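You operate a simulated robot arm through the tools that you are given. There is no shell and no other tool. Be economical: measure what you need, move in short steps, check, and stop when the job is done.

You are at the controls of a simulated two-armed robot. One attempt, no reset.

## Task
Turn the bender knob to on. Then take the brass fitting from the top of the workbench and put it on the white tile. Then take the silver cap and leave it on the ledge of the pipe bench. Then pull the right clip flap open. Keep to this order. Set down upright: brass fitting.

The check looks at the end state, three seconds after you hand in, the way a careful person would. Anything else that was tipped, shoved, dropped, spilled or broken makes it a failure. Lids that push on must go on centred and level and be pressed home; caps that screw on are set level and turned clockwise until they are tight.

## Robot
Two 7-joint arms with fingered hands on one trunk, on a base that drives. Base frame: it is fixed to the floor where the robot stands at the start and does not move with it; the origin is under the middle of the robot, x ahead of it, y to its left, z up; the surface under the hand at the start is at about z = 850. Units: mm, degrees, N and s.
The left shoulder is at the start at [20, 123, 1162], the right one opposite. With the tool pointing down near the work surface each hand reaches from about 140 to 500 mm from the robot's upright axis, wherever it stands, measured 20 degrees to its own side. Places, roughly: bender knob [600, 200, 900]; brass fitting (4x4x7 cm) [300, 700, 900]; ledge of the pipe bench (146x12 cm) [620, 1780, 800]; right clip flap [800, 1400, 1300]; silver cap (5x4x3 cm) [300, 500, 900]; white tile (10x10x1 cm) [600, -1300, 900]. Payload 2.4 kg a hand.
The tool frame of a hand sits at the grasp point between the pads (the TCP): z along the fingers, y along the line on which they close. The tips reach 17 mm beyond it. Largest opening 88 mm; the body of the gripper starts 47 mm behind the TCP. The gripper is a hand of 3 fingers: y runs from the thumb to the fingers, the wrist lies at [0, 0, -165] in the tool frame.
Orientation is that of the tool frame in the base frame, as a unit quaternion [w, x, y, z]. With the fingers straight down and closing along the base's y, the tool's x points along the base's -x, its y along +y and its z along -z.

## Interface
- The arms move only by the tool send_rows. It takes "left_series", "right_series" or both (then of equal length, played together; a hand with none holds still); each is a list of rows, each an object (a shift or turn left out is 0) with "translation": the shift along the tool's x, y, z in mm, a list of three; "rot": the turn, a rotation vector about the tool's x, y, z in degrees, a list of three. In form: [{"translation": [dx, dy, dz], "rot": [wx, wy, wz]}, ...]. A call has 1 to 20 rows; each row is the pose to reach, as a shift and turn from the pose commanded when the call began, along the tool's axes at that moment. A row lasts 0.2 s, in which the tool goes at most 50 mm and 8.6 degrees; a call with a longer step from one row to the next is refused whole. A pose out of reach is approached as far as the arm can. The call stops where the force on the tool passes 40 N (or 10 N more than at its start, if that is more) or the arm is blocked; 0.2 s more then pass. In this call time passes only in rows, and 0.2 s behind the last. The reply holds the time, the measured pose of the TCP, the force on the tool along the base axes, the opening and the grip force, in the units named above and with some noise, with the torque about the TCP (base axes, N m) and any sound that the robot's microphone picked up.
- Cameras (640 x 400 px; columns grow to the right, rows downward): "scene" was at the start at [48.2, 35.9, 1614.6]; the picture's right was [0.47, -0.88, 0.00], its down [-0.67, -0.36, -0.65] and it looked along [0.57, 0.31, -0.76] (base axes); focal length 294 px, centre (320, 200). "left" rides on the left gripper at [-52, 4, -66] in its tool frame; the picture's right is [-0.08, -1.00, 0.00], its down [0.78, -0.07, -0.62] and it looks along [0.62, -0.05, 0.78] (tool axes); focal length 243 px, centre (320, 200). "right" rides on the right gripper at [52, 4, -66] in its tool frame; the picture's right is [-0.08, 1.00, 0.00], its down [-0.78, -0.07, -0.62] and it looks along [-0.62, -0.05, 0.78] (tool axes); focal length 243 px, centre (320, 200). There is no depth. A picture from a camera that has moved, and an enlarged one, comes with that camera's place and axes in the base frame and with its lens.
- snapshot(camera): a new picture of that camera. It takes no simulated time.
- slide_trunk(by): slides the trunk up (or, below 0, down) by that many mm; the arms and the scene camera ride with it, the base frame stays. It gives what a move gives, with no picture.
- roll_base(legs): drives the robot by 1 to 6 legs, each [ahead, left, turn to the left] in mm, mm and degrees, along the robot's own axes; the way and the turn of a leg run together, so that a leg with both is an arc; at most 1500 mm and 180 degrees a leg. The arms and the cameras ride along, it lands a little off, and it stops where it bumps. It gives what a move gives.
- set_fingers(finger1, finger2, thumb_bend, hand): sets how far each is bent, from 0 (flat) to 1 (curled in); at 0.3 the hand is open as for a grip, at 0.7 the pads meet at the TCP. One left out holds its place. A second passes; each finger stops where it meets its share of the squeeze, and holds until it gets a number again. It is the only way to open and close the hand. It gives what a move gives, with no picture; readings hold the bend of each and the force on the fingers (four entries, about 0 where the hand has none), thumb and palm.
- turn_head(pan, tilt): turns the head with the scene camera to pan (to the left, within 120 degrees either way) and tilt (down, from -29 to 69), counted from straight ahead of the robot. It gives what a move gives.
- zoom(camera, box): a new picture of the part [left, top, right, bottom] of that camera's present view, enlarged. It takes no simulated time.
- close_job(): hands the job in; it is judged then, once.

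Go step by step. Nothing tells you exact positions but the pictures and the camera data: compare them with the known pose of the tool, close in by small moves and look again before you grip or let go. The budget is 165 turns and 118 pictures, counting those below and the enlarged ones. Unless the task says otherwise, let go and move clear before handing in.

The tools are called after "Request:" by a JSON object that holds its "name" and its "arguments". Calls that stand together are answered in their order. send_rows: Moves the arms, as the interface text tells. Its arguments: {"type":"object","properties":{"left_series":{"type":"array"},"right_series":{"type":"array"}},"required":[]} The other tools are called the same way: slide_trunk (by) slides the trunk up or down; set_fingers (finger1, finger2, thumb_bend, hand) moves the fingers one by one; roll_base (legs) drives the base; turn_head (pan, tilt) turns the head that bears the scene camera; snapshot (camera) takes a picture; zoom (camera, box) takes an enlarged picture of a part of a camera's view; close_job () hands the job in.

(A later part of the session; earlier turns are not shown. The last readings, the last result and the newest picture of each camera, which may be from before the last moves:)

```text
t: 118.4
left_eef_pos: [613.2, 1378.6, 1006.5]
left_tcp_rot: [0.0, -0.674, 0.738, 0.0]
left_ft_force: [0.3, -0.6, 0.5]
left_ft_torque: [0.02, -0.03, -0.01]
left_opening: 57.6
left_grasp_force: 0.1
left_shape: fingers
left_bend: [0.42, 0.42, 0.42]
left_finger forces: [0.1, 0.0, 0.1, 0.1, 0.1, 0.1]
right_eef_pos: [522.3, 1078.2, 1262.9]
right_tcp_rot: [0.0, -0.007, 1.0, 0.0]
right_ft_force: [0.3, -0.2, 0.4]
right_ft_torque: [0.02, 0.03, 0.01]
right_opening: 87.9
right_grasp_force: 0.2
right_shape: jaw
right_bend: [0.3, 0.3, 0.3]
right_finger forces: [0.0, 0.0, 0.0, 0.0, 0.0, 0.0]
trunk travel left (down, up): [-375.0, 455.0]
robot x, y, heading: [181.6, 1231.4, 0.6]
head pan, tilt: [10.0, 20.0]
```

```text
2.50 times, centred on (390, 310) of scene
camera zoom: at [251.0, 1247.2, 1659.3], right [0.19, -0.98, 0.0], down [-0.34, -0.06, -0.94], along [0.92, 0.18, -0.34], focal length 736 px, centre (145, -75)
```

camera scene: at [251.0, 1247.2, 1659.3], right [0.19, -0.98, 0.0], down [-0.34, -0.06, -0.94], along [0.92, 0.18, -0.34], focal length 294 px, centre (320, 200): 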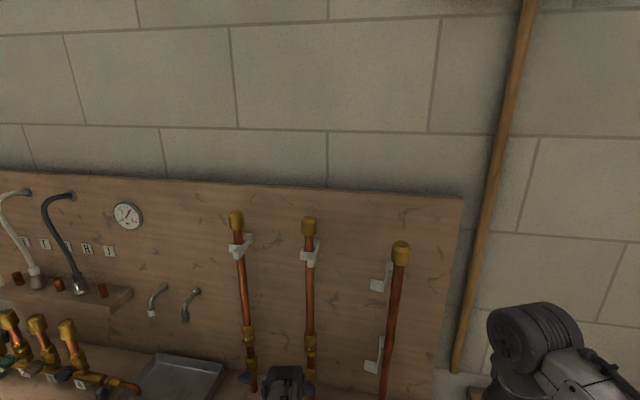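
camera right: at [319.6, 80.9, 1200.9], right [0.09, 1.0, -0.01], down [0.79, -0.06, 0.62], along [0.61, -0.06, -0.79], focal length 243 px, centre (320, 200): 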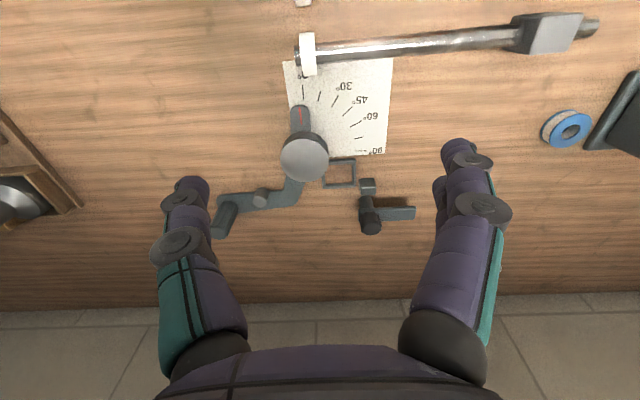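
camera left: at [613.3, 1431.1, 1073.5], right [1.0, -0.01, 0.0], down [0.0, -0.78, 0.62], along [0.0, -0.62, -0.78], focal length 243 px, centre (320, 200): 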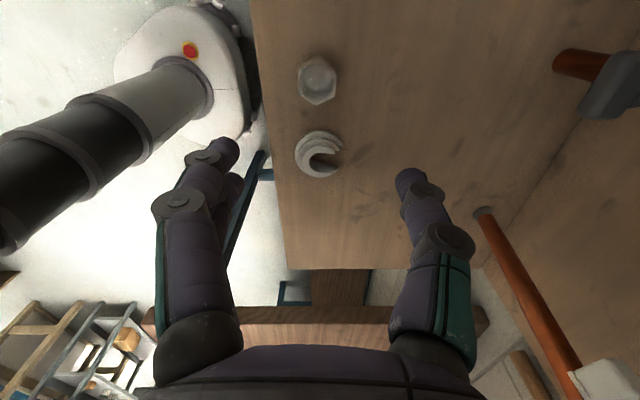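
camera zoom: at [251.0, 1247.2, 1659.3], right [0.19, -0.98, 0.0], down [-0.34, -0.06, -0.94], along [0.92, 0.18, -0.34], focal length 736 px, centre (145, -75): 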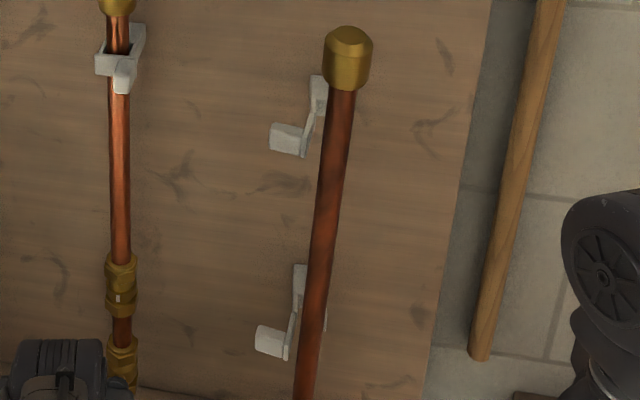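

The right clip is the one at about y = 1385, z = 1310, holding the middle pipe; its flap is closed with a lug at its right end, hinged at the left, like the open ones on the third pipe. I'll raise the trunk and turn the left hand to point forward.

Request:
{"name": "slide_trunk", "arguments": {"by": 150}}

Request:
{"name": "send_rows", "arguments": {"left_series": [{"translation": [0, 3, -14], "rot": [8.2, 0, 0]}, {"translation": [0, 6, -28], "rot": [16.4, 0, 0]}, {"translation": [0, 9, -42], "rot": [24.6, 0, 0]}, {"translation": [0, 12, -56], "rot": [32.8, 0, 0]}, {"translation": [0, 15, -70], "rot": [41, 0, 0]}, {"translation": [0, 18, -84], "rot": [49.2, 0, 0]}, {"translation": [0, 21, -98], "rot": [57.4, 0, 0]}, {"translation": [0, 24, -112], "rot": [65.6, 0, 0]}, {"translation": [0, 27, -126], "rot": [73.8, 0, 0]}, {"translation": [0, 30, -140], "rot": [82, 0, 0]}, {"translation": [0, 33, -153], "rot": [90, 0, 0]}]}}

Request:
{"name": "snapshot", "arguments": {"camera": "left"}}

Request:
{"name": "snapshot", "arguments": {"camera": "scene"}}

```text
t: 120.2
left_eef_pos: [612.0, 1379.3, 1156.0]
left_tcp_rot: [0.0, -0.674, 0.738, 0.0]
left_ft_force: [0.1, 0.5, 0.0]
left_ft_torque: [0.0, 0.0, -0.02]
left_opening: 57.6
left_grasp_force: 0.1
left_shape: fingers
left_bend: [0.42, 0.42, 0.42]
left_finger forces: [0.0, 0.0, 0.0, 0.0, 0.1, 0.1]
right_eef_pos: [523.3, 1079.4, 1412.4]
right_tcp_rot: [0.0, -0.007, 1.0, -0.001]
right_ft_force: [0.0, -0.2, -0.5]
right_ft_torque: [-0.01, -0.05, -0.02]
right_opening: 87.9
right_grasp_force: 0.0
right_shape: jaw
right_bend: [0.3, 0.3, 0.3]
right_finger forces: [0.1, 0.0, 0.0, 0.1, 0.0, 0.1]
trunk travel left (down, up): [-525.0, 305.0]
robot x, y, heading: [178.0, 1232.1, 0.5]
head pan, tilt: [10.0, 20.0]
```

```text
t: 122.6
left_eef_pos: [578.7, 1383.7, 1310.0]
left_tcp_rot: [-0.478, 0.475, -0.521, 0.524]
left_ft_force: [-0.5, 0.5, -0.5]
left_ft_torque: [-0.01, 0.01, 0.02]
left_opening: 57.7
left_grasp_force: 0.1
left_shape: fingers
left_bend: [0.42, 0.42, 0.42]
left_finger forces: [0.0, 0.0, 0.0, 0.1, 0.0, 0.1]
right_eef_pos: [523.2, 1080.0, 1412.7]
right_tcp_rot: [0.0, -0.007, 1.0, 0.0]
right_ft_force: [0.4, -1.0, -0.3]
right_ft_torque: [0.01, -0.02, -0.01]
right_opening: 87.9
right_grasp_force: 0.0
right_shape: jaw
right_bend: [0.3, 0.3, 0.3]
right_finger forces: [0.0, 0.0, 0.0, 0.1, 0.0, 0.1]
trunk travel left (down, up): [-525.0, 305.0]
robot x, y, heading: [179.9, 1230.7, 0.8]
head pan, tilt: [10.0, 20.0]
```

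```text
43 pictures are left
camera left: at [519.3, 1441.1, 1305.3], right [0.0, 0.09, 1.0], down [-0.69, -0.72, 0.06], along [0.72, -0.69, 0.06], focal length 243 px, centre (320, 200)
```

left: 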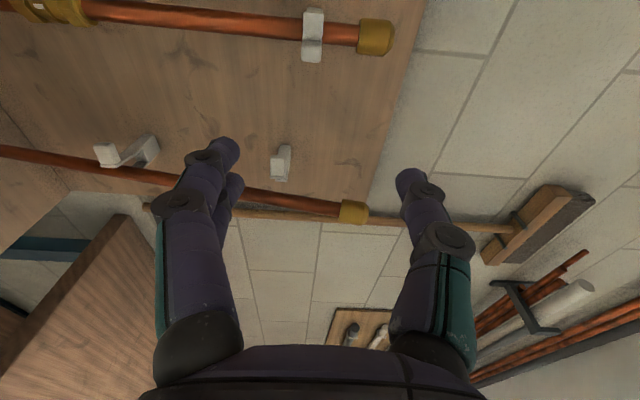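

```text
42 pictures are left
camera scene: at [251.0, 1247.5, 1809.3], right [0.19, -0.98, 0.0], down [-0.34, -0.06, -0.94], along [0.92, 0.18, -0.34], focal length 294 px, centre (320, 200)
```

scene: 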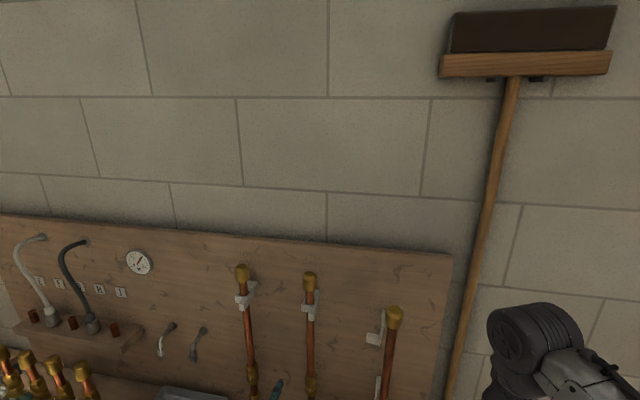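

The clip is visible on the left camera; I'll enlarge it.

Request:
{"name": "zoom", "arguments": {"camera": "left", "box": [270, 0, 400, 80]}}

Request:
{"name": "zoom", "arguments": {"camera": "scene", "box": [280, 260, 340, 330]}}

```text
4.92 times, centred on (335, 40) of left
camera zoom: at [519.3, 1441.1, 1305.3], right [0.0, 0.09, 1.0], down [-0.69, -0.72, 0.06], along [0.72, -0.69, 0.06], focal length 1194 px, centre (246, 988)
```

zoom: 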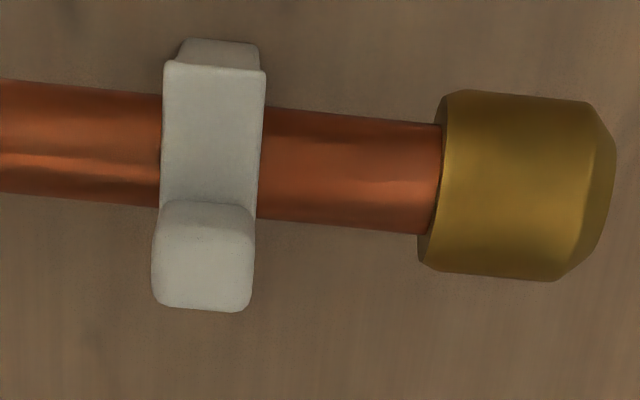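

```text
5.71 times, centred on (310, 295) of scene
camera zoom: at [251.0, 1247.5, 1809.3], right [0.19, -0.98, 0.0], down [-0.34, -0.06, -0.94], along [0.92, 0.18, -0.34], focal length 1682 px, centre (377, -343)
```

zoom: 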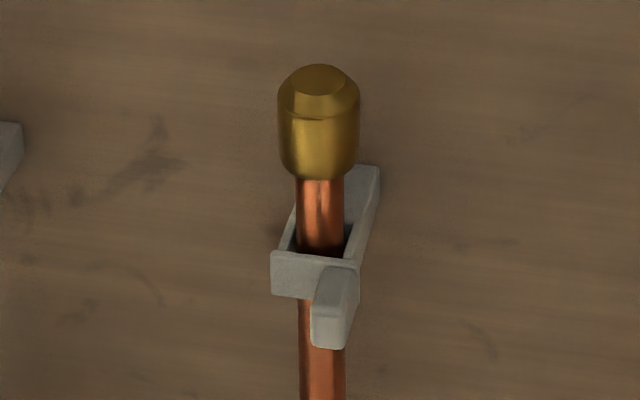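

Triangulation puts the lug's front face at [807, 1378, 1303], about 16 × 21 mm and sticking out some 20 mm. I'll approach to x = 770 and check.

Request:
{"name": "send_rows", "arguments": {"left_series": [{"translation": [-2, 1, 40]}, {"translation": [-4, 3, 80]}, {"translation": [-7, 5, 120]}, {"translation": [-9, 6, 160]}, {"translation": [-11, 7, 190]}]}}

Request:
{"name": "snapshot", "arguments": {"camera": "left"}}

```text
t: 123.8
left_eef_pos: [768.9, 1376.3, 1302.5]
left_tcp_rot: [-0.476, 0.476, -0.522, 0.523]
left_ft_force: [-0.2, 0.4, 0.1]
left_ft_torque: [-0.02, 0.0, -0.01]
left_opening: 58.0
left_grasp_force: 0.0
left_shape: fingers
left_bend: [0.42, 0.42, 0.42]
left_finger forces: [0.1, 0.1, 0.0, 0.0, 0.0, 0.0]
right_eef_pos: [523.9, 1079.3, 1412.2]
right_tcp_rot: [0.0, -0.008, 1.0, 0.0]
right_ft_force: [0.9, 0.2, 0.5]
right_ft_torque: [0.0, 0.01, 0.02]
right_opening: 88.2
right_grasp_force: 0.0
right_shape: jaw
right_bend: [0.3, 0.3, 0.3]
right_finger forces: [0.0, 0.1, 0.0, 0.0, 0.1, 0.1]
trunk travel left (down, up): [-525.0, 305.0]
robot x, y, heading: [181.7, 1230.7, 1.0]
head pan, tilt: [10.0, 20.0]
```

```text
39 pictures are left
camera left: at [709.0, 1434.3, 1298.6], right [0.01, 0.08, 1.0], down [-0.69, -0.72, 0.07], along [0.72, -0.69, 0.05], focal length 243 px, centre (320, 200)
```

left: 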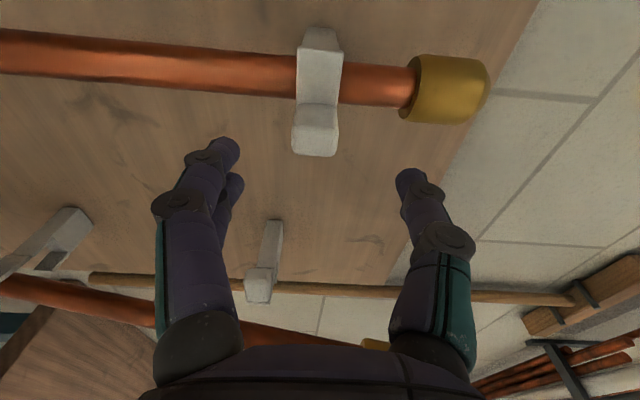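

The lug is centred between thumb and fingers. I'll go forward 36 mm and close on it vertically.

Request:
{"name": "send_rows", "arguments": {"left_series": [{"translation": [-2, 0, 18]}, {"translation": [-4, 0, 30]}, {"translation": [-4, 0, 36]}]}}

Request:
{"name": "snapshot", "arguments": {"camera": "left"}}

```text
t: 124.6
left_eef_pos: [806.6, 1376.9, 1303.8]
left_tcp_rot: [-0.477, 0.476, -0.522, 0.523]
left_ft_force: [0.2, 0.2, 0.3]
left_ft_torque: [0.01, 0.0, -0.01]
left_opening: 57.8
left_grasp_force: 0.1
left_shape: fingers
left_bend: [0.42, 0.42, 0.42]
left_finger forces: [0.0, 0.1, 0.1, 0.0, 0.1, 0.0]
right_eef_pos: [523.6, 1078.5, 1411.2]
right_tcp_rot: [0.001, -0.007, 1.0, 0.001]
right_ft_force: [0.2, -0.5, 0.8]
right_ft_torque: [0.0, 0.04, 0.01]
right_opening: 87.7
right_grasp_force: 0.1
right_shape: jaw
right_bend: [0.3, 0.3, 0.3]
right_finger forces: [0.1, 0.0, 0.0, 0.1, 0.0, 0.0]
trunk travel left (down, up): [-525.0, 305.0]
robot x, y, heading: [178.7, 1229.1, 1.0]
head pan, tilt: [10.0, 20.0]
```

```text
38 pictures are left
camera left: at [746.4, 1434.2, 1298.8], right [0.01, 0.08, 1.0], down [-0.69, -0.72, 0.07], along [0.72, -0.69, 0.05], focal length 243 px, centre (320, 200)
```

left: 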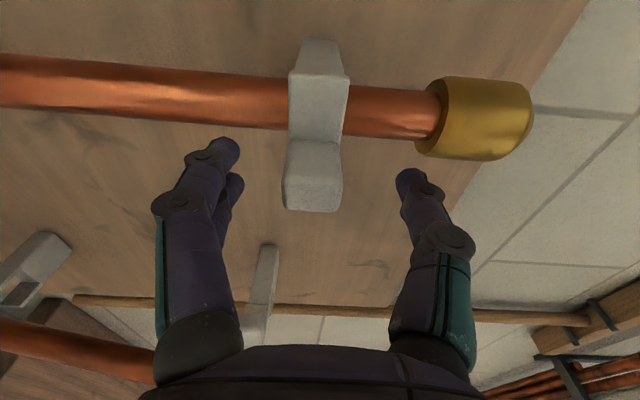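

The lug lies between the pads. I'll close.

Request:
{"name": "set_fingers", "arguments": {"hand": "left", "finger1": 0.7, "finger2": 0.7, "thumb_bend": 0.7}}

Request:
{"name": "snapshot", "arguments": {"camera": "left"}}

```text
t: 125.6
left_eef_pos: [806.0, 1377.4, 1301.8]
left_tcp_rot: [0.476, -0.477, 0.523, -0.522]
left_ft_force: [-0.1, -0.7, -5.3]
left_ft_torque: [0.02, 0.08, 0.01]
left_opening: 15.5
left_grasp_force: 7.5
left_shape: fingers
left_bend: [0.61, 0.61, 0.67]
left_finger forces: [4.7, 4.8, 0.1, 0.1, 3.7, 0.0]
right_eef_pos: [525.7, 1079.3, 1410.4]
right_tcp_rot: [0.0, -0.007, 1.0, 0.0]
right_ft_force: [1.0, 0.3, -0.4]
right_ft_torque: [-0.02, 0.02, -0.01]
right_opening: 88.2
right_grasp_force: 0.1
right_shape: jaw
right_bend: [0.3, 0.3, 0.3]
right_finger forces: [0.0, 0.1, 0.0, 0.0, 0.1, 0.0]
trunk travel left (down, up): [-525.0, 305.0]
robot x, y, heading: [179.6, 1232.3, 0.9]
head pan, tilt: [10.0, 20.0]
```

```text
37 pictures are left
camera left: at [746.7, 1434.3, 1298.4], right [0.01, 0.08, 1.0], down [-0.69, -0.72, 0.07], along [0.72, -0.69, 0.05], focal length 243 px, centre (320, 200)
```

left: 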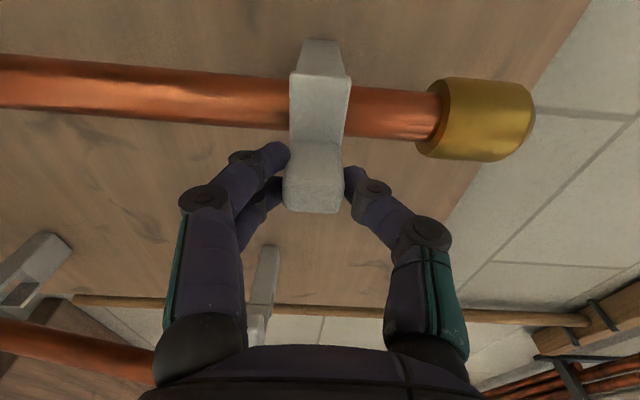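

The lug is gripped. I'll pull it along the opening arc, first small.

Request:
{"name": "send_rows", "arguments": {"left_series": [{"translation": [-2, 2, -4], "rot": [0, 4, 0]}, {"translation": [-3.5, 2, -8], "rot": [0, 8, 0]}, {"translation": [-6, 2, -11], "rot": [0, 12, 0]}, {"translation": [-9, 2, -14.4], "rot": [0, 16, 0]}]}}

Request:
{"name": "snapshot", "arguments": {"camera": "left"}}

```text
t: 126.6
left_eef_pos: [794.1, 1388.1, 1299.8]
left_tcp_rot: [0.399, -0.4, 0.584, -0.583]
left_ft_force: [4.0, 2.7, -1.3]
left_ft_torque: [-0.06, 0.03, 0.04]
left_opening: 15.3
left_grasp_force: 4.7
left_shape: fingers
left_bend: [0.61, 0.67, 0.66]
left_finger forces: [3.9, 1.4, 0.0, 0.1, 4.2, 0.1]
right_eef_pos: [524.9, 1080.3, 1411.0]
right_tcp_rot: [0.0, -0.008, 1.0, 0.0]
right_ft_force: [0.0, -0.5, 0.3]
right_ft_torque: [-0.01, -0.02, 0.0]
right_opening: 88.0
right_grasp_force: 0.0
right_shape: jaw
right_bend: [0.3, 0.3, 0.3]
right_finger forces: [0.0, 0.0, 0.0, 0.0, 0.0, 0.0]
trunk travel left (down, up): [-525.0, 305.0]
robot x, y, heading: [179.5, 1233.8, 0.9]
head pan, tilt: [10.0, 20.0]
```

```text
36 pictures are left
camera left: at [751.6, 1459.8, 1296.7], right [0.03, 0.08, 1.0], down [-0.86, -0.5, 0.07], along [0.51, -0.86, 0.05], focal length 243 px, centre (320, 200)
```

left: 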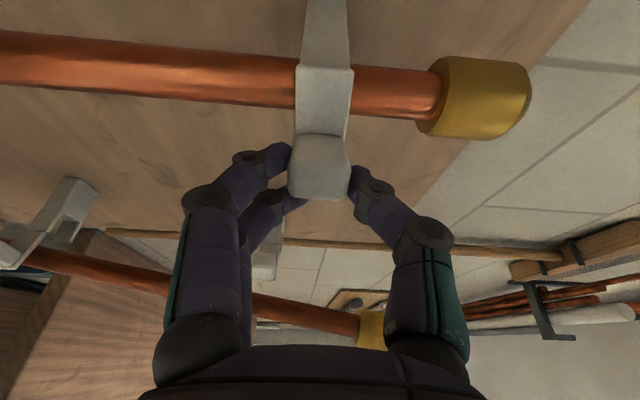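

Let me check with the scene camera whether the flap has moved.

Request:
{"name": "zoom", "arguments": {"camera": "scene", "box": [270, 260, 350, 330]}}

```text
5.71 times, centred on (310, 295) of scene
camera zoom: at [252.2, 1248.1, 1809.3], right [0.19, -0.98, 0.0], down [-0.34, -0.06, -0.94], along [0.92, 0.18, -0.34], focal length 1682 px, centre (377, -343)
```

zoom: 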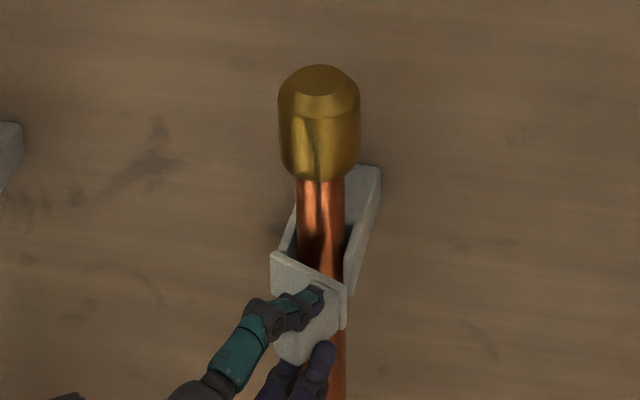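

The flap is hinged on the left and already swung about 30° open. I'll keep following the arc.

Request:
{"name": "send_rows", "arguments": {"left_series": [{"translation": [-5.3, 0, -5.7], "rot": [0, 6, 0]}, {"translation": [-9.3, 0, -7.9], "rot": [0, 12, 0]}, {"translation": [-13.7, 0, -10.1], "rot": [0, 18, 0]}, {"translation": [-18.6, 0, -11.5], "rot": [0, 24, 0]}, {"translation": [-23.5, 0, -12.7], "rot": [0, 29, 0]}]}}

Request:
{"name": "zoom", "arguments": {"camera": "scene", "box": [250, 250, 350, 340]}}

```text
t: 127.8
left_eef_pos: [757.1, 1394.3, 1289.2]
left_tcp_rot: [0.255, -0.255, 0.66, -0.659]
left_ft_force: [0.7, -0.3, -0.1]
left_ft_torque: [0.01, -0.03, 0.02]
left_opening: 0.0
left_grasp_force: 0.1
left_shape: fingers
left_bend: [0.7, 0.7, 0.7]
left_finger forces: [0.1, 0.0, 0.0, 0.0, 0.0, 0.0]
left hand out of reach, approached as far as the arm can: row 3, 4, 5
right_eef_pos: [524.2, 1079.3, 1412.5]
right_tcp_rot: [0.0, -0.007, 1.0, 0.0]
right_ft_force: [0.8, 0.6, -0.5]
right_ft_torque: [-0.02, 0.06, 0.02]
right_opening: 87.9
right_grasp_force: 0.2
right_shape: jaw
right_bend: [0.3, 0.3, 0.3]
right_finger forces: [0.0, 0.1, 0.0, 0.1, 0.0, 0.0]
trunk travel left (down, up): [-525.0, 305.0]
robot x, y, heading: [180.1, 1231.0, 0.7]
head pan, tilt: [10.0, 20.0]
```

```text
4.44 times, centred on (300, 295) of scene
camera zoom: at [251.2, 1246.5, 1809.3], right [0.19, -0.98, 0.0], down [-0.34, -0.06, -0.94], along [0.92, 0.18, -0.34], focal length 1308 px, centre (409, -222)
```

zoom: 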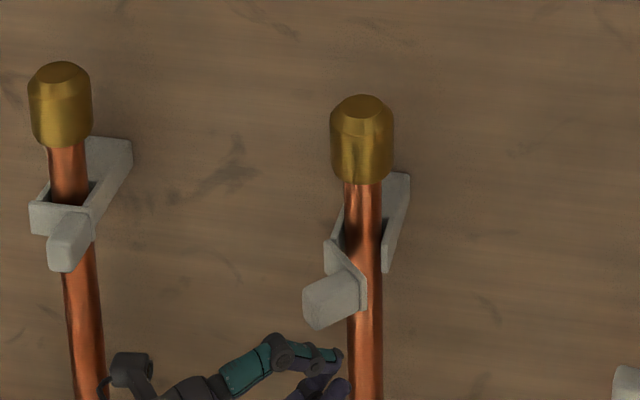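

The flap is now about 65° open, and the hand slipped off at its reach limit. I'll pull back, straighten the hand, and drive a bit closer so I can push the flap fully open from its inner side.

Request:
{"name": "send_rows", "arguments": {"left_series": [{"translation": [18, -2, -8], "rot": [0, -8, 0]}, {"translation": [36, -4, -8], "rot": [0, -16, 0]}, {"translation": [50, -7, -5], "rot": [0, -24, 0]}, {"translation": [62, -9, 0], "rot": [0, -32, 0]}, {"translation": [72, -11, 3], "rot": [0, -40, 0]}, {"translation": [82, -13, 5], "rot": [0, -47, 0]}]}}

Request:
{"name": "roll_base", "arguments": {"legs": [[50, 0, 0]]}}

Request:
{"name": "snapshot", "arguments": {"camera": "left"}}

Request:
{"name": "zoom", "arguments": {"camera": "scene", "box": [240, 240, 380, 380]}}

```text
t: 129.2
left_eef_pos: [698.6, 1338.8, 1304.4]
left_tcp_rot: [0.486, -0.486, 0.514, -0.513]
left_ft_force: [0.2, -0.2, -0.2]
left_ft_torque: [0.01, 0.02, 0.02]
left_opening: 0.1
left_grasp_force: 0.1
left_shape: fingers
left_bend: [0.7, 0.7, 0.7]
left_finger forces: [0.0, 0.1, 0.0, 0.0, 0.0, 0.0]
right_eef_pos: [524.2, 1078.2, 1411.7]
right_tcp_rot: [0.0, -0.007, 1.0, 0.0]
right_ft_force: [-0.6, 0.0, -0.5]
right_ft_torque: [-0.01, 0.01, 0.03]
right_opening: 88.2
right_grasp_force: 0.1
right_shape: jaw
right_bend: [0.3, 0.3, 0.3]
right_finger forces: [0.1, 0.1, 0.0, 0.0, 0.0, 0.1]
trunk travel left (down, up): [-525.0, 305.0]
robot x, y, heading: [181.8, 1229.0, 1.1]
head pan, tilt: [10.0, 20.0]
```

```text
t: 130.1
left_eef_pos: [752.5, 1340.5, 1303.6]
left_tcp_rot: [0.485, -0.486, 0.514, -0.514]
left_ft_force: [0.2, -0.3, -0.4]
left_ft_torque: [0.0, 0.0, 0.01]
left_opening: 0.0
left_grasp_force: 0.0
left_shape: fingers
left_bend: [0.7, 0.7, 0.7]
left_finger forces: [0.0, 0.1, 0.0, 0.0, 0.0, 0.1]
right_eef_pos: [577.6, 1079.5, 1410.0]
right_tcp_rot: [-0.001, -0.007, 1.0, 0.0]
right_ft_force: [0.3, 0.3, -0.3]
right_ft_torque: [-0.04, -0.01, 0.01]
right_opening: 87.9
right_grasp_force: 0.1
right_shape: jaw
right_bend: [0.3, 0.3, 0.3]
right_finger forces: [0.0, 0.0, 0.1, 0.0, 0.0, 0.0]
trunk travel left (down, up): [-525.0, 305.0]
robot x, y, heading: [229.1, 1234.7, 0.8]
head pan, tilt: [10.0, 20.0]
```

```text
33 pictures are left
camera left: at [689.8, 1395.3, 1299.5], right [0.01, 0.08, 1.0], down [-0.66, -0.74, 0.07], along [0.75, -0.66, 0.05], focal length 243 px, centre (320, 200)
```

left: 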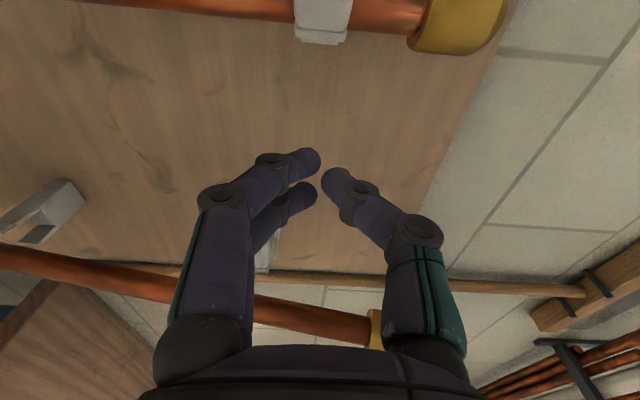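

```text
2.86 times, centred on (310, 310) of scene
camera zoom: at [305.2, 1247.9, 1809.2], right [0.19, -0.98, 0.0], down [-0.34, -0.06, -0.94], along [0.92, 0.18, -0.34], focal length 841 px, centre (349, -114)
```

zoom: 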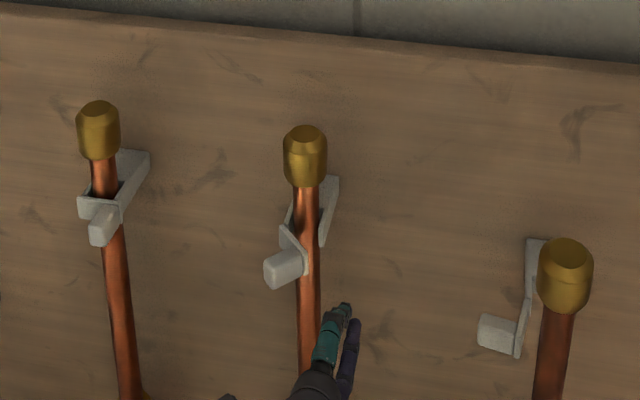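

The flap is about 50–60° open; the already-open clip shows fully open is about 90°. I'll put the closed fingertips to the right of the flap's free end and push it to the left.

Request:
{"name": "send_rows", "arguments": {"left_series": [{"translation": [3, 0, 20]}, {"translation": [4, 0, 42]}, {"translation": [-6, 0, 43]}, {"translation": [-16, 0, 43]}, {"translation": [-26, 0, 43]}, {"translation": [-36, 0, 43]}]}}

Request:
{"name": "zoom", "arguments": {"camera": "scene", "box": [240, 240, 380, 380]}}

```text
t: 131.5
left_eef_pos: [793.9, 1371.1, 1305.4]
left_tcp_rot: [0.484, -0.485, 0.515, -0.514]
left_ft_force: [-7.0, -6.3, -0.9]
left_ft_torque: [-0.05, 0.08, -0.01]
left_opening: 0.0
left_grasp_force: 4.5
left_shape: fingers
left_bend: [0.71, 0.7, 0.7]
left_finger forces: [8.7, 0.0, 0.0, 0.0, 0.1, 0.0]
right_eef_pos: [572.9, 1076.8, 1411.9]
right_tcp_rot: [0.001, -0.007, 1.0, 0.001]
right_ft_force: [-1.0, 0.8, -0.4]
right_ft_torque: [0.03, 0.01, -0.05]
right_opening: 87.7
right_grasp_force: 0.1
right_shape: jaw
right_bend: [0.3, 0.3, 0.3]
right_finger forces: [0.0, 0.1, 0.0, 0.0, 0.0, 0.1]
trunk travel left (down, up): [-525.0, 305.0]
robot x, y, heading: [232.9, 1233.4, 0.6]
head pan, tilt: [10.0, 20.0]
```

```text
2.86 times, centred on (310, 310) of scene
camera zoom: at [299.9, 1245.7, 1809.4], right [0.19, -0.98, 0.0], down [-0.34, -0.06, -0.94], along [0.92, 0.18, -0.34], focal length 841 px, centre (349, -114)
```

zoom: 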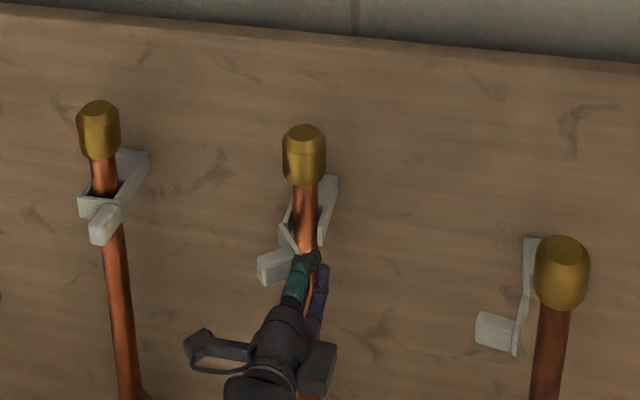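

The flap moves left with a moderate 8 N push. I'll continue another 30 mm while easing back a little.

Request:
{"name": "send_rows", "arguments": {"left_series": [{"translation": [-8, 0, -4]}, {"translation": [-16, 0, -6]}, {"translation": [-24, 0, -7]}, {"translation": [-32, 0, -8]}]}}

Request:
{"name": "zoom", "arguments": {"camera": "scene", "box": [240, 240, 380, 380]}}

```text
t: 132.5
left_eef_pos: [788.0, 1400.0, 1303.9]
left_tcp_rot: [0.484, -0.484, 0.516, -0.515]
left_ft_force: [-0.8, -10.6, -0.3]
left_ft_torque: [-0.1, 0.01, -0.2]
left_opening: 0.0
left_grasp_force: 5.8
left_shape: fingers
left_bend: [0.7, 0.7, 0.7]
left_finger forces: [12.1, 0.1, 0.0, 0.1, 0.0, 0.1]
right_eef_pos: [573.8, 1076.2, 1412.0]
right_tcp_rot: [-0.001, -0.006, 1.0, 0.001]
right_ft_force: [0.1, 0.0, -0.5]
right_ft_torque: [0.01, 0.02, 0.01]
right_opening: 87.9
right_grasp_force: 0.0
right_shape: jaw
right_bend: [0.3, 0.3, 0.3]
right_finger forces: [0.0, 0.0, 0.0, 0.1, 0.1, 0.0]
trunk travel left (down, up): [-525.0, 305.0]
robot x, y, heading: [226.5, 1231.4, 0.9]
head pan, tilt: [10.0, 20.0]
```

```text
2.86 times, centred on (310, 310) of scene
camera zoom: at [301.6, 1243.2, 1809.4], right [0.19, -0.98, 0.0], down [-0.34, -0.06, -0.94], along [0.92, 0.18, -0.34], focal length 841 px, centre (349, -114)
```

zoom: 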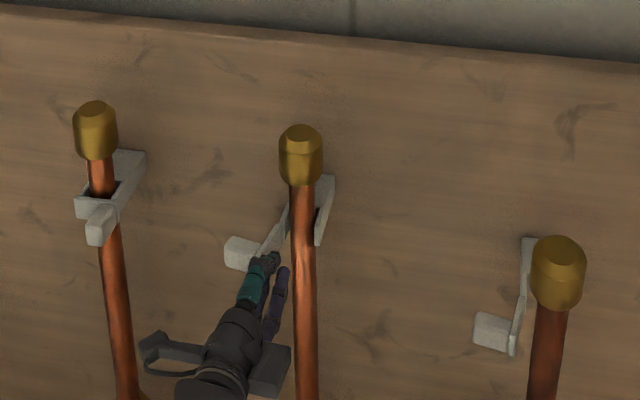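

The flap is now open past 90°, with a firm 10 N end stop. I'll back the hand away and check.

Request:
{"name": "send_rows", "arguments": {"left_series": [{"translation": [6, 0, -2]}, {"translation": [12, 0, -20]}, {"translation": [12, 0, -60]}, {"translation": [12, 0, -105]}, {"translation": [12, 0, -150]}]}}

Request:
{"name": "zoom", "arguments": {"camera": "scene", "box": [240, 240, 380, 380]}}

```text
t: 133.7
left_eef_pos: [636.6, 1402.2, 1306.0]
left_tcp_rot: [0.485, -0.486, 0.514, -0.514]
left_ft_force: [-0.4, 0.5, 0.0]
left_ft_torque: [0.0, 0.0, -0.01]
left_opening: 0.2
left_grasp_force: 0.0
left_shape: fingers
left_bend: [0.7, 0.7, 0.7]
left_finger forces: [0.0, 0.1, 0.0, 0.0, 0.0, 0.0]
right_eef_pos: [574.2, 1079.9, 1410.7]
right_tcp_rot: [0.0, -0.007, 1.0, 0.0]
right_ft_force: [-0.8, 0.1, 0.8]
right_ft_torque: [-0.02, -0.04, -0.01]
right_opening: 87.9
right_grasp_force: 0.1
right_shape: jaw
right_bend: [0.3, 0.3, 0.3]
right_finger forces: [0.0, 0.0, 0.0, 0.0, 0.1, 0.0]
trunk travel left (down, up): [-525.0, 305.0]
robot x, y, heading: [231.1, 1233.0, 0.7]
head pan, tilt: [10.0, 20.0]
```

```text
2.86 times, centred on (310, 310) of scene
camera zoom: at [301.1, 1248.1, 1809.4], right [0.19, -0.98, 0.0], down [-0.34, -0.06, -0.94], along [0.92, 0.18, -0.34], focal length 841 px, centre (349, -114)
```

zoom: 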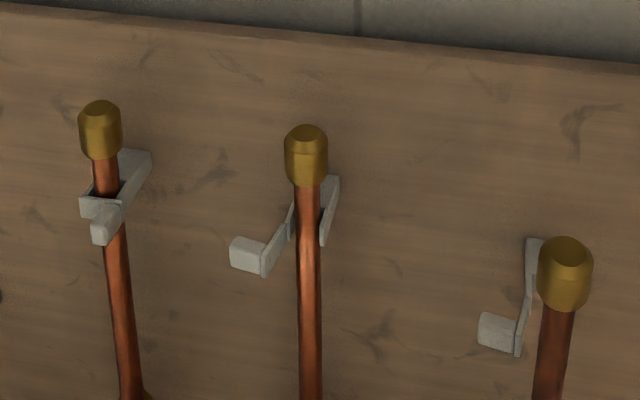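

The right clip flap stands open like its neighbour and the pipe is undisturbed. Now I'll go back to set upright the silver fitting I knocked over. I'll back off, turn the hand down again and lower the trunk, keeping the hand high.

Request:
{"name": "roll_base", "arguments": {"legs": [[-310, 0, 0]]}}

Request:
{"name": "send_rows", "arguments": {"left_series": [{"rot": [-8.2, 0, 0]}, {"rot": [-16.4, 0, 0]}, {"rot": [-24.6, 0, 0]}, {"rot": [-32.8, 0, 0]}, {"rot": [-41, 0, 0]}, {"rot": [-49.2, 0, 0]}, {"rot": [-57.4, 0, 0]}, {"rot": [-65.6, 0, 0]}, {"rot": [-73.8, 0, 0]}, {"rot": [-82, 0, 0]}, {"rot": [-90, 0, 0]}]}}

Request:
{"name": "slide_trunk", "arguments": {"by": -150}}

```text
t: 135.8
left_eef_pos: [333.0, 1398.5, 1306.9]
left_tcp_rot: [-0.486, 0.486, -0.513, 0.514]
left_ft_force: [0.0, 0.2, 0.0]
left_ft_torque: [0.0, -0.03, 0.0]
left_opening: 0.1
left_grasp_force: 0.1
left_shape: fingers
left_bend: [0.7, 0.7, 0.7]
left_finger forces: [0.0, 0.0, 0.0, 0.0, 0.1, 0.0]
right_eef_pos: [268.8, 1075.9, 1413.2]
right_tcp_rot: [0.001, -0.007, 1.0, -0.001]
right_ft_force: [0.4, 0.5, 0.6]
right_ft_torque: [0.02, -0.03, -0.03]
right_opening: 88.0
right_grasp_force: 0.2
right_shape: jaw
right_bend: [0.3, 0.3, 0.3]
right_finger forces: [0.0, 0.0, 0.0, 0.0, 0.1, 0.0]
trunk travel left (down, up): [-525.0, 305.0]
robot x, y, heading: [-74.2, 1228.7, 0.7]
head pan, tilt: [10.0, 20.0]
```

```text
t: 138.2
left_eef_pos: [333.6, 1397.8, 1306.7]
left_tcp_rot: [-0.001, -0.687, 0.727, 0.001]
left_ft_force: [0.5, 0.4, -0.7]
left_ft_torque: [0.01, 0.0, -0.03]
left_opening: 0.0
left_grasp_force: 0.0
left_shape: fingers
left_bend: [0.7, 0.7, 0.7]
left_finger forces: [0.0, 0.1, 0.0, 0.0, 0.0, 0.1]
right_eef_pos: [271.0, 1074.9, 1411.3]
right_tcp_rot: [0.0, -0.007, 1.0, 0.0]
right_ft_force: [0.1, -0.8, -0.2]
right_ft_torque: [0.0, 0.0, -0.01]
right_opening: 87.7
right_grasp_force: 0.1
right_shape: jaw
right_bend: [0.3, 0.3, 0.3]
right_finger forces: [0.0, 0.0, 0.0, 0.1, 0.0, 0.1]
trunk travel left (down, up): [-525.0, 305.0]
robot x, y, heading: [-75.3, 1226.8, 1.0]
head pan, tilt: [10.0, 20.0]
```

```text
t: 139.9
left_eef_pos: [332.0, 1398.3, 1157.6]
left_tcp_rot: [0.0, -0.687, 0.727, 0.0]
left_ft_force: [0.3, 0.0, 0.0]
left_ft_torque: [0.01, -0.03, -0.03]
left_opening: 0.2
left_grasp_force: 0.0
left_shape: fingers
left_bend: [0.7, 0.7, 0.7]
left_finger forces: [0.0, 0.1, 0.0, 0.0, 0.1, 0.0]
right_eef_pos: [269.9, 1075.6, 1262.1]
right_tcp_rot: [0.0, -0.008, 1.0, 0.0]
right_ft_force: [-0.5, -0.5, -0.8]
right_ft_torque: [-0.01, 0.04, -0.01]
right_opening: 87.8
right_grasp_force: 0.1
right_shape: jaw
right_bend: [0.3, 0.3, 0.3]
right_finger forces: [0.1, 0.0, 0.0, 0.0, 0.0, 0.0]
trunk travel left (down, up): [-375.0, 455.0]
robot x, y, heading: [-74.3, 1226.6, 0.6]
head pan, tilt: [10.0, 20.0]
```

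The hand points down again at z 1157. I'll drive to the tray and lower the trunk a little for better reach.

Request:
{"name": "roll_base", "arguments": {"legs": [[0, -605, 0], [40, 0, 0]]}}

Request:
{"name": "slide_trunk", "arguments": {"by": -60}}

Request:
{"name": "set_fingers", "arguments": {"hand": "left", "finger1": 0.45, "finger2": 0.45, "thumb_bend": 0.45}}

Request:
{"name": "snapshot", "arguments": {"camera": "left"}}

```text
t: 143.8
left_eef_pos: [383.5, 787.9, 1155.8]
left_tcp_rot: [-0.001, -0.686, 0.728, 0.001]
left_ft_force: [0.0, 0.1, 1.0]
left_ft_torque: [0.0, 0.02, 0.02]
left_opening: 0.1
left_grasp_force: 0.1
left_shape: fingers
left_bend: [0.7, 0.7, 0.7]
left_finger forces: [0.0, 0.0, 0.1, 0.0, 0.1, 0.0]
right_eef_pos: [319.0, 464.5, 1260.4]
right_tcp_rot: [-0.002, -0.005, 1.0, 0.0]
right_ft_force: [0.0, -0.3, 0.0]
right_ft_torque: [0.03, 0.04, 0.0]
right_opening: 87.7
right_grasp_force: 0.0
right_shape: jaw
right_bend: [0.3, 0.3, 0.3]
right_finger forces: [0.1, 0.1, 0.1, 0.0, 0.0, 0.1]
trunk travel left (down, up): [-375.0, 455.0]
robot x, y, heading: [-26.2, 617.3, 0.4]
head pan, tilt: [10.0, 20.0]
```

```text
t: 144.8
left_eef_pos: [381.5, 787.7, 1097.3]
left_tcp_rot: [-0.001, -0.685, 0.728, 0.0]
left_ft_force: [0.5, 0.3, -0.4]
left_ft_torque: [0.0, 0.03, -0.02]
left_opening: 0.3
left_grasp_force: 0.0
left_shape: fingers
left_bend: [0.7, 0.7, 0.7]
left_finger forces: [0.0, 0.0, 0.1, 0.0, 0.1, 0.0]
right_eef_pos: [316.8, 464.7, 1200.9]
right_tcp_rot: [0.001, -0.006, 1.0, 0.0]
right_ft_force: [-0.1, 0.0, 0.4]
right_ft_torque: [0.03, -0.02, 0.0]
right_opening: 88.1
right_grasp_force: 0.0
right_shape: jaw
right_bend: [0.3, 0.3, 0.3]
right_finger forces: [0.0, 0.1, 0.0, 0.1, 0.0, 0.1]
trunk travel left (down, up): [-315.0, 515.0]
robot x, y, heading: [-25.6, 615.7, 0.3]
head pan, tilt: [10.0, 20.0]
```

```text
t: 145.8
left_eef_pos: [381.7, 786.9, 1096.3]
left_tcp_rot: [0.0, -0.686, 0.728, 0.0]
left_ft_force: [0.1, -0.8, 0.9]
left_ft_torque: [0.0, -0.01, 0.01]
left_opening: 50.6
left_grasp_force: 0.1
left_shape: fingers
left_bend: [0.45, 0.45, 0.45]
left_finger forces: [0.0, 0.0, 0.0, 0.1, 0.0, 0.1]
right_eef_pos: [316.8, 465.2, 1200.9]
right_tcp_rot: [-0.001, -0.005, 1.0, 0.0]
right_ft_force: [0.4, -0.4, -1.0]
right_ft_torque: [0.02, 0.0, -0.03]
right_opening: 87.9
right_grasp_force: 0.1
right_shape: jaw
right_bend: [0.3, 0.3, 0.3]
right_finger forces: [0.1, 0.0, 0.0, 0.0, 0.0, 0.0]
trunk travel left (down, up): [-315.0, 515.0]
robot x, y, heading: [-26.7, 616.3, 0.7]
head pan, tilt: [10.0, 20.0]
```

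```text
28 pictures are left
camera left: at [381.0, 839.5, 1162.9], right [1.0, 0.03, 0.0], down [0.02, -0.78, 0.62], along [0.02, -0.62, -0.78], focal length 243 px, centre (320, 200)
```

left: 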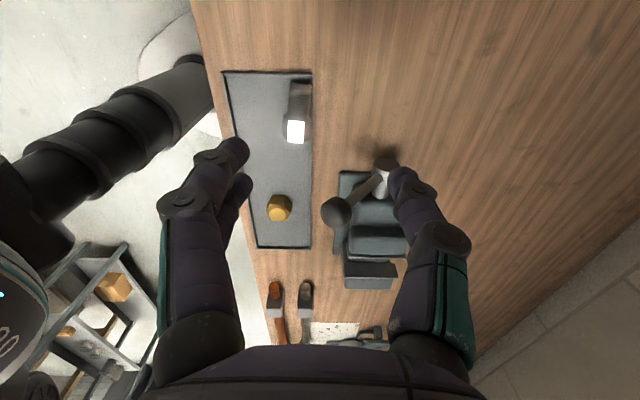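

The silver fitting lies along y near [352, 703–773]; the vise handle ball at about [404, 674, 970] must be avoided. I'll tilt the hand 45° and hover along the grasp line over the tube.

Request:
{"name": "send_rows", "arguments": {"left_series": [{"translation": [-4, 5, 28], "rot": [0, 7.5, 0]}, {"translation": [-7, 10, 56], "rot": [0, 15, 0]}, {"translation": [-11, 15, 84], "rot": [0, 22.5, 0]}, {"translation": [-14, 19, 112], "rot": [0, 30, 0]}, {"translation": [-17, 24, 140], "rot": [0, 37.5, 0]}, {"translation": [-20, 28, 166], "rot": [0, 45, 0]}]}}

Request:
{"name": "snapshot", "arguments": {"camera": "left"}}

```text
t: 147.2
left_eef_pos: [353.5, 810.4, 932.0]
left_tcp_rot: [-0.28, -0.633, 0.673, -0.262]
left_ft_force: [-0.6, 0.1, -0.3]
left_ft_torque: [0.0, 0.0, 0.01]
left_opening: 51.0
left_grasp_force: 0.2
left_shape: fingers
left_bend: [0.45, 0.45, 0.45]
left_finger forces: [0.1, 0.0, 0.0, 0.0, 0.0, 0.0]
right_eef_pos: [317.3, 464.9, 1201.7]
right_tcp_rot: [0.0, -0.006, 1.0, 0.0]
right_ft_force: [0.7, 0.0, 0.2]
right_ft_torque: [0.02, 0.02, 0.01]
right_opening: 87.8
right_grasp_force: 0.0
right_shape: jaw
right_bend: [0.3, 0.3, 0.3]
right_finger forces: [0.0, 0.0, 0.1, 0.0, 0.0, 0.0]
trunk travel left (down, up): [-315.0, 515.0]
robot x, y, heading: [-25.1, 617.3, 0.6]
head pan, tilt: [10.0, 20.0]
```

```text
27 pictures are left
camera left: at [354.8, 893.5, 941.5], right [1.0, 0.0, -0.06], down [0.06, -0.11, 0.99], along [-0.01, -0.99, -0.11], focal length 243 px, centre (320, 200)
```

left: 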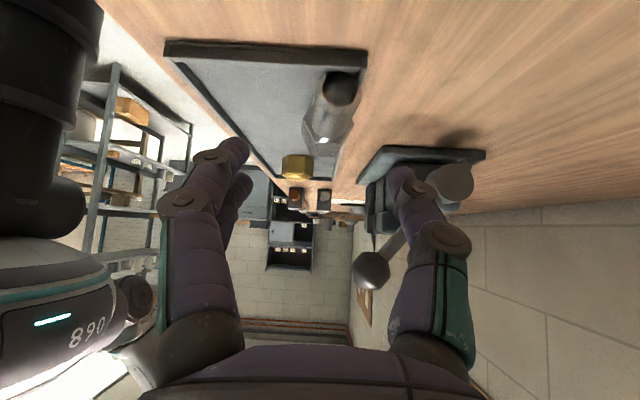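

Request:
{"name": "zoom", "arguments": {"camera": "left", "box": [240, 30, 420, 180]}}

```text
2.67 times, centred on (330, 105) of left
camera zoom: at [354.8, 893.5, 941.5], right [1.0, 0.0, -0.06], down [0.06, -0.11, 0.99], along [-0.01, -0.99, -0.11], focal length 647 px, centre (293, 453)
```

zoom: 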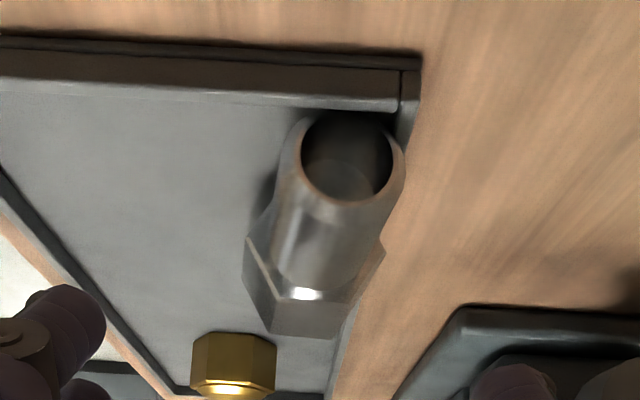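

The tube end is at about [361, 776, 871] and the axis points 8° off +y. Standing it up needs the hand to end up pointing towards +y, which suits the right arm better, so I'll retract the left hand and reposition.

Request:
{"name": "send_rows", "arguments": {"left_series": [{"translation": [24, 0, -24], "rot": [0, -7.5, 0]}, {"translation": [48, 0, -48], "rot": [0, -15, 0]}, {"translation": [72, 0, -72], "rot": [0, -22.5, 0]}, {"translation": [96, 0, -96], "rot": [0, -30, 0]}, {"translation": [120, 0, -120], "rot": [0, -37.5, 0]}, {"translation": [144, 0, -144], "rot": [0, -45, 0]}]}}

```text
t: 148.7
left_eef_pos: [354.6, 806.8, 1135.3]
left_tcp_rot: [0.001, -0.686, 0.728, 0.0]
left_ft_force: [0.3, 0.3, -1.1]
left_ft_torque: [-0.01, 0.0, -0.01]
left_opening: 51.0
left_grasp_force: 0.0
left_shape: fingers
left_bend: [0.45, 0.45, 0.45]
left_finger forces: [0.1, 0.1, 0.1, 0.0, 0.0, 0.0]
right_eef_pos: [316.6, 464.2, 1202.4]
right_tcp_rot: [0.0, -0.004, 1.0, 0.0]
right_ft_force: [0.3, -0.6, 0.2]
right_ft_torque: [0.0, -0.03, 0.0]
right_opening: 87.6
right_grasp_force: 0.1
right_shape: jaw
right_bend: [0.3, 0.3, 0.3]
right_finger forces: [0.0, 0.1, 0.0, 0.0, 0.0, 0.0]
trunk travel left (down, up): [-315.0, 515.0]
robot x, y, heading: [-25.2, 617.7, 0.5]
head pan, tilt: [10.0, 20.0]
```

The left hand is clear. I'll drive left and turn the right hand so it closes across the fitting, checking the result before descending.

Request:
{"name": "roll_base", "arguments": {"legs": [[0, 290, 0]]}}

Request:
{"name": "send_rows", "arguments": {"right_series": [{"rot": [0, 0, 8.2]}, {"rot": [0, 0, 16.4]}, {"rot": [0, 0, 24.6]}, {"rot": [0, 0, 32.8]}, {"rot": [0, 0, 41]}, {"rot": [0, 0, 49.2]}, {"rot": [0, 0, 57.4]}, {"rot": [0, 0, 65.6]}, {"rot": [0, 0, 73.8]}, {"rot": [0, 0, 82]}, {"rot": [0, 0, 90]}, {"rot": [0, 0, 98]}]}}

Request:
{"name": "set_fingers", "arguments": {"hand": "right", "finger1": 0.45, "finger2": 0.45, "thumb_bend": 0.45}}

Request:
{"name": "snapshot", "arguments": {"camera": "right"}}

```text
t: 150.7
left_eef_pos: [352.2, 1096.6, 1133.3]
left_tcp_rot: [0.0, -0.684, 0.729, 0.0]
left_ft_force: [-0.1, 1.1, -1.1]
left_ft_torque: [0.03, -0.01, 0.01]
left_opening: 50.9
left_grasp_force: 0.1
left_shape: fingers
left_bend: [0.45, 0.45, 0.45]
left_finger forces: [0.0, 0.1, 0.0, 0.0, 0.0, 0.1]
right_eef_pos: [313.1, 753.9, 1202.8]
right_tcp_rot: [-0.001, -0.003, 1.0, 0.0]
right_ft_force: [-0.2, -0.8, -0.3]
right_ft_torque: [-0.02, 0.0, 0.01]
right_opening: 88.0
right_grasp_force: 0.0
right_shape: jaw
right_bend: [0.3, 0.3, 0.3]
right_finger forces: [0.1, 0.0, 0.0, 0.0, 0.0, 0.0]
trunk travel left (down, up): [-315.0, 515.0]
robot x, y, heading: [-27.9, 906.5, 0.1]
head pan, tilt: [10.0, 20.0]
```

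```text
t: 153.2
left_eef_pos: [352.6, 1096.3, 1134.7]
left_tcp_rot: [0.0, -0.684, 0.73, 0.0]
left_ft_force: [0.6, -0.7, 0.1]
left_ft_torque: [0.02, 0.01, -0.01]
left_opening: 50.8
left_grasp_force: 0.1
left_shape: fingers
left_bend: [0.45, 0.45, 0.45]
left_finger forces: [0.0, 0.0, 0.1, 0.0, 0.0, 0.0]
right_eef_pos: [314.6, 753.9, 1202.5]
right_tcp_rot: [0.001, 0.753, 0.658, 0.0]
right_ft_force: [-0.6, -0.3, -0.6]
right_ft_torque: [0.01, 0.0, -0.02]
right_opening: 87.7
right_grasp_force: 0.0
right_shape: jaw
right_bend: [0.3, 0.3, 0.3]
right_finger forces: [0.1, 0.1, 0.1, 0.1, 0.1, 0.0]
trunk travel left (down, up): [-315.0, 515.0]
robot x, y, heading: [-31.2, 904.3, 0.2]
head pan, tilt: [10.0, 20.0]
```

```text
t: 154.2
left_eef_pos: [352.0, 1094.9, 1133.8]
left_tcp_rot: [0.0, -0.683, 0.73, 0.001]
left_ft_force: [1.0, 0.7, 0.4]
left_ft_torque: [0.04, 0.0, -0.01]
left_opening: 51.0
left_grasp_force: 0.0
left_shape: fingers
left_bend: [0.45, 0.45, 0.45]
left_finger forces: [0.1, 0.0, 0.1, 0.0, 0.0, 0.0]
right_eef_pos: [314.8, 752.6, 1201.3]
right_tcp_rot: [0.0, 0.753, 0.658, 0.0]
right_ft_force: [0.5, 0.4, 0.2]
right_ft_torque: [-0.01, 0.0, -0.01]
right_opening: 52.0
right_grasp_force: 0.1
right_shape: fingers
right_bend: [0.45, 0.45, 0.45]
right_finger forces: [0.0, 0.1, 0.0, 0.0, 0.0, 0.0]
trunk travel left (down, up): [-315.0, 515.0]
robot x, y, heading: [-28.2, 904.0, -0.1]
head pan, tilt: [10.0, 20.0]
```

```text
25 pictures are left
camera right: at [325.4, 803.8, 1267.0], right [0.98, -0.22, 0.0], down [-0.17, -0.76, 0.62], along [-0.13, -0.61, -0.78], focal length 243 px, centre (320, 200)
```

right: 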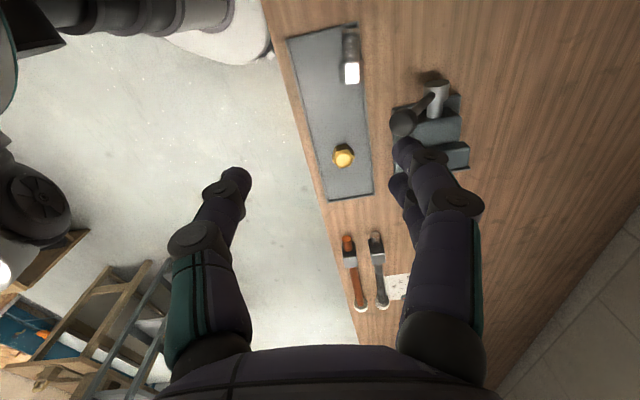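

The right hand is lined up across the fitting axis. I'll tilt it 20° and come down to a hover.

Request:
{"name": "send_rows", "arguments": {"right_series": [{"translation": [6, 6, 36], "rot": [0, -3, 0]}, {"translation": [12, 12, 72], "rot": [0, -6, 0]}, {"translation": [18, 18, 108], "rot": [0, -9, 0]}, {"translation": [24, 24, 144], "rot": [0, -12, 0]}, {"translation": [30, 30, 180], "rot": [0, -15, 0]}, {"translation": [36, 36, 216], "rot": [0, -18, 0]}, {"translation": [41, 42, 252], "rot": [0, -20, 0]}]}}

Request:
{"name": "snapshot", "arguments": {"camera": "right"}}

Request:
{"name": "zoom", "arguments": {"camera": "right", "box": [240, 50, 420, 200]}}

```text
t: 155.8
left_eef_pos: [353.2, 1096.1, 1132.9]
left_tcp_rot: [0.0, -0.684, 0.729, 0.0]
left_ft_force: [0.1, -0.2, -0.1]
left_ft_torque: [-0.02, 0.02, -0.05]
left_opening: 50.7
left_grasp_force: 0.0
left_shape: fingers
left_bend: [0.45, 0.45, 0.45]
left_finger forces: [0.1, 0.0, 0.0, 0.0, 0.1, 0.0]
right_eef_pos: [360.7, 786.9, 947.7]
right_tcp_rot: [0.115, 0.741, 0.649, -0.13]
right_ft_force: [0.3, -0.8, 0.2]
right_ft_torque: [0.01, 0.02, 0.02]
right_opening: 51.8
right_grasp_force: 0.1
right_shape: fingers
right_bend: [0.45, 0.45, 0.45]
right_finger forces: [0.0, 0.1, 0.0, 0.1, 0.0, 0.1]
trunk travel left (down, up): [-315.0, 515.0]
robot x, y, heading: [-25.1, 907.4, 0.3]
head pan, tilt: [10.0, 20.0]
```

```text
24 pictures are left
camera right: at [374.1, 856.5, 991.6], right [0.98, -0.21, 0.03], down [-0.14, -0.51, 0.85], along [-0.17, -0.84, -0.52], focal length 243 px, centre (320, 200)
```

right: 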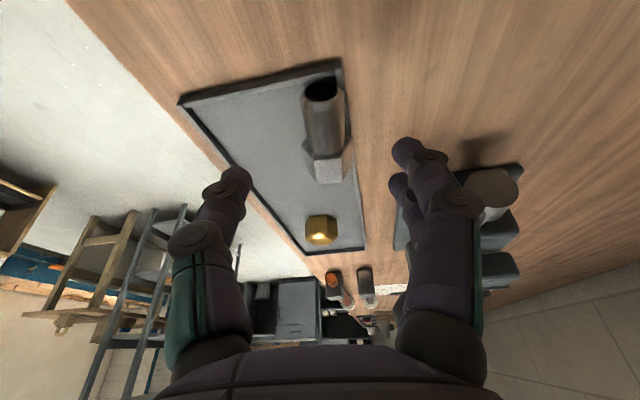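

```text
2.67 times, centred on (330, 125) of right
camera zoom: at [374.1, 856.5, 991.6], right [0.98, -0.21, 0.03], down [-0.14, -0.51, 0.85], along [-0.17, -0.84, -0.52], focal length 647 px, centre (293, 400)
```

zoom: 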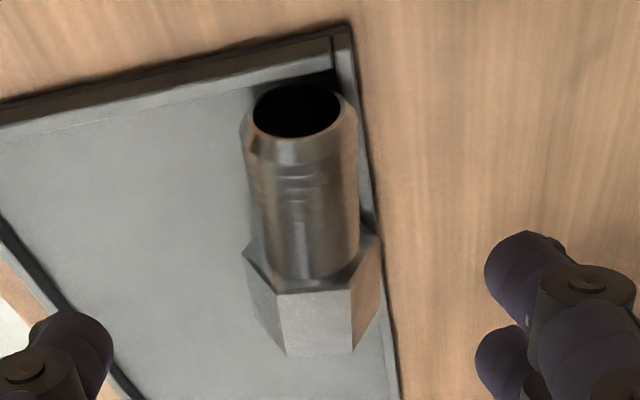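

The two views agree: tube end at [360, 774, 871]. I'll descend along the tilted line to straddle the tube.

Request:
{"name": "send_rows", "arguments": {"right_series": [{"translation": [0, 1, 25]}, {"translation": [0.5, 1.4, 48]}, {"translation": [0.6, 1.4, 60]}, {"translation": [0.6, 1.4, 68]}]}}

Request:
{"name": "snapshot", "arguments": {"camera": "right"}}

```text
t: 156.8
left_eef_pos: [353.5, 1094.8, 1133.2]
left_tcp_rot: [0.0, -0.684, 0.73, 0.0]
left_ft_force: [1.0, -0.4, 0.2]
left_ft_torque: [0.02, -0.01, -0.01]
left_opening: 51.1
left_grasp_force: 0.1
left_shape: fingers
left_bend: [0.45, 0.45, 0.45]
left_finger forces: [0.0, 0.0, 0.0, 0.0, 0.0, 0.0]
right_eef_pos: [358.6, 764.8, 885.3]
right_tcp_rot: [0.115, 0.741, 0.648, -0.131]
right_ft_force: [-0.8, 0.8, 0.9]
right_ft_torque: [0.0, 0.0, -0.05]
right_opening: 51.4
right_grasp_force: 0.1
right_shape: fingers
right_bend: [0.45, 0.45, 0.45]
right_finger forces: [0.1, 0.0, 0.0, 0.1, 0.0, 0.0]
trunk travel left (down, up): [-315.0, 515.0]
robot x, y, heading: [-28.3, 912.4, 0.3]
head pan, tilt: [10.0, 20.0]
```

```text
22 pictures are left
camera right: at [373.0, 834.9, 929.7], right [0.98, -0.21, 0.03], down [-0.14, -0.51, 0.85], along [-0.16, -0.84, -0.52], focal length 243 px, centre (320, 200)
```

right: 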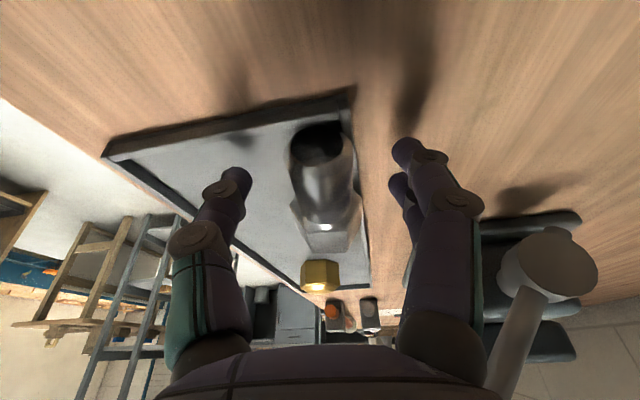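

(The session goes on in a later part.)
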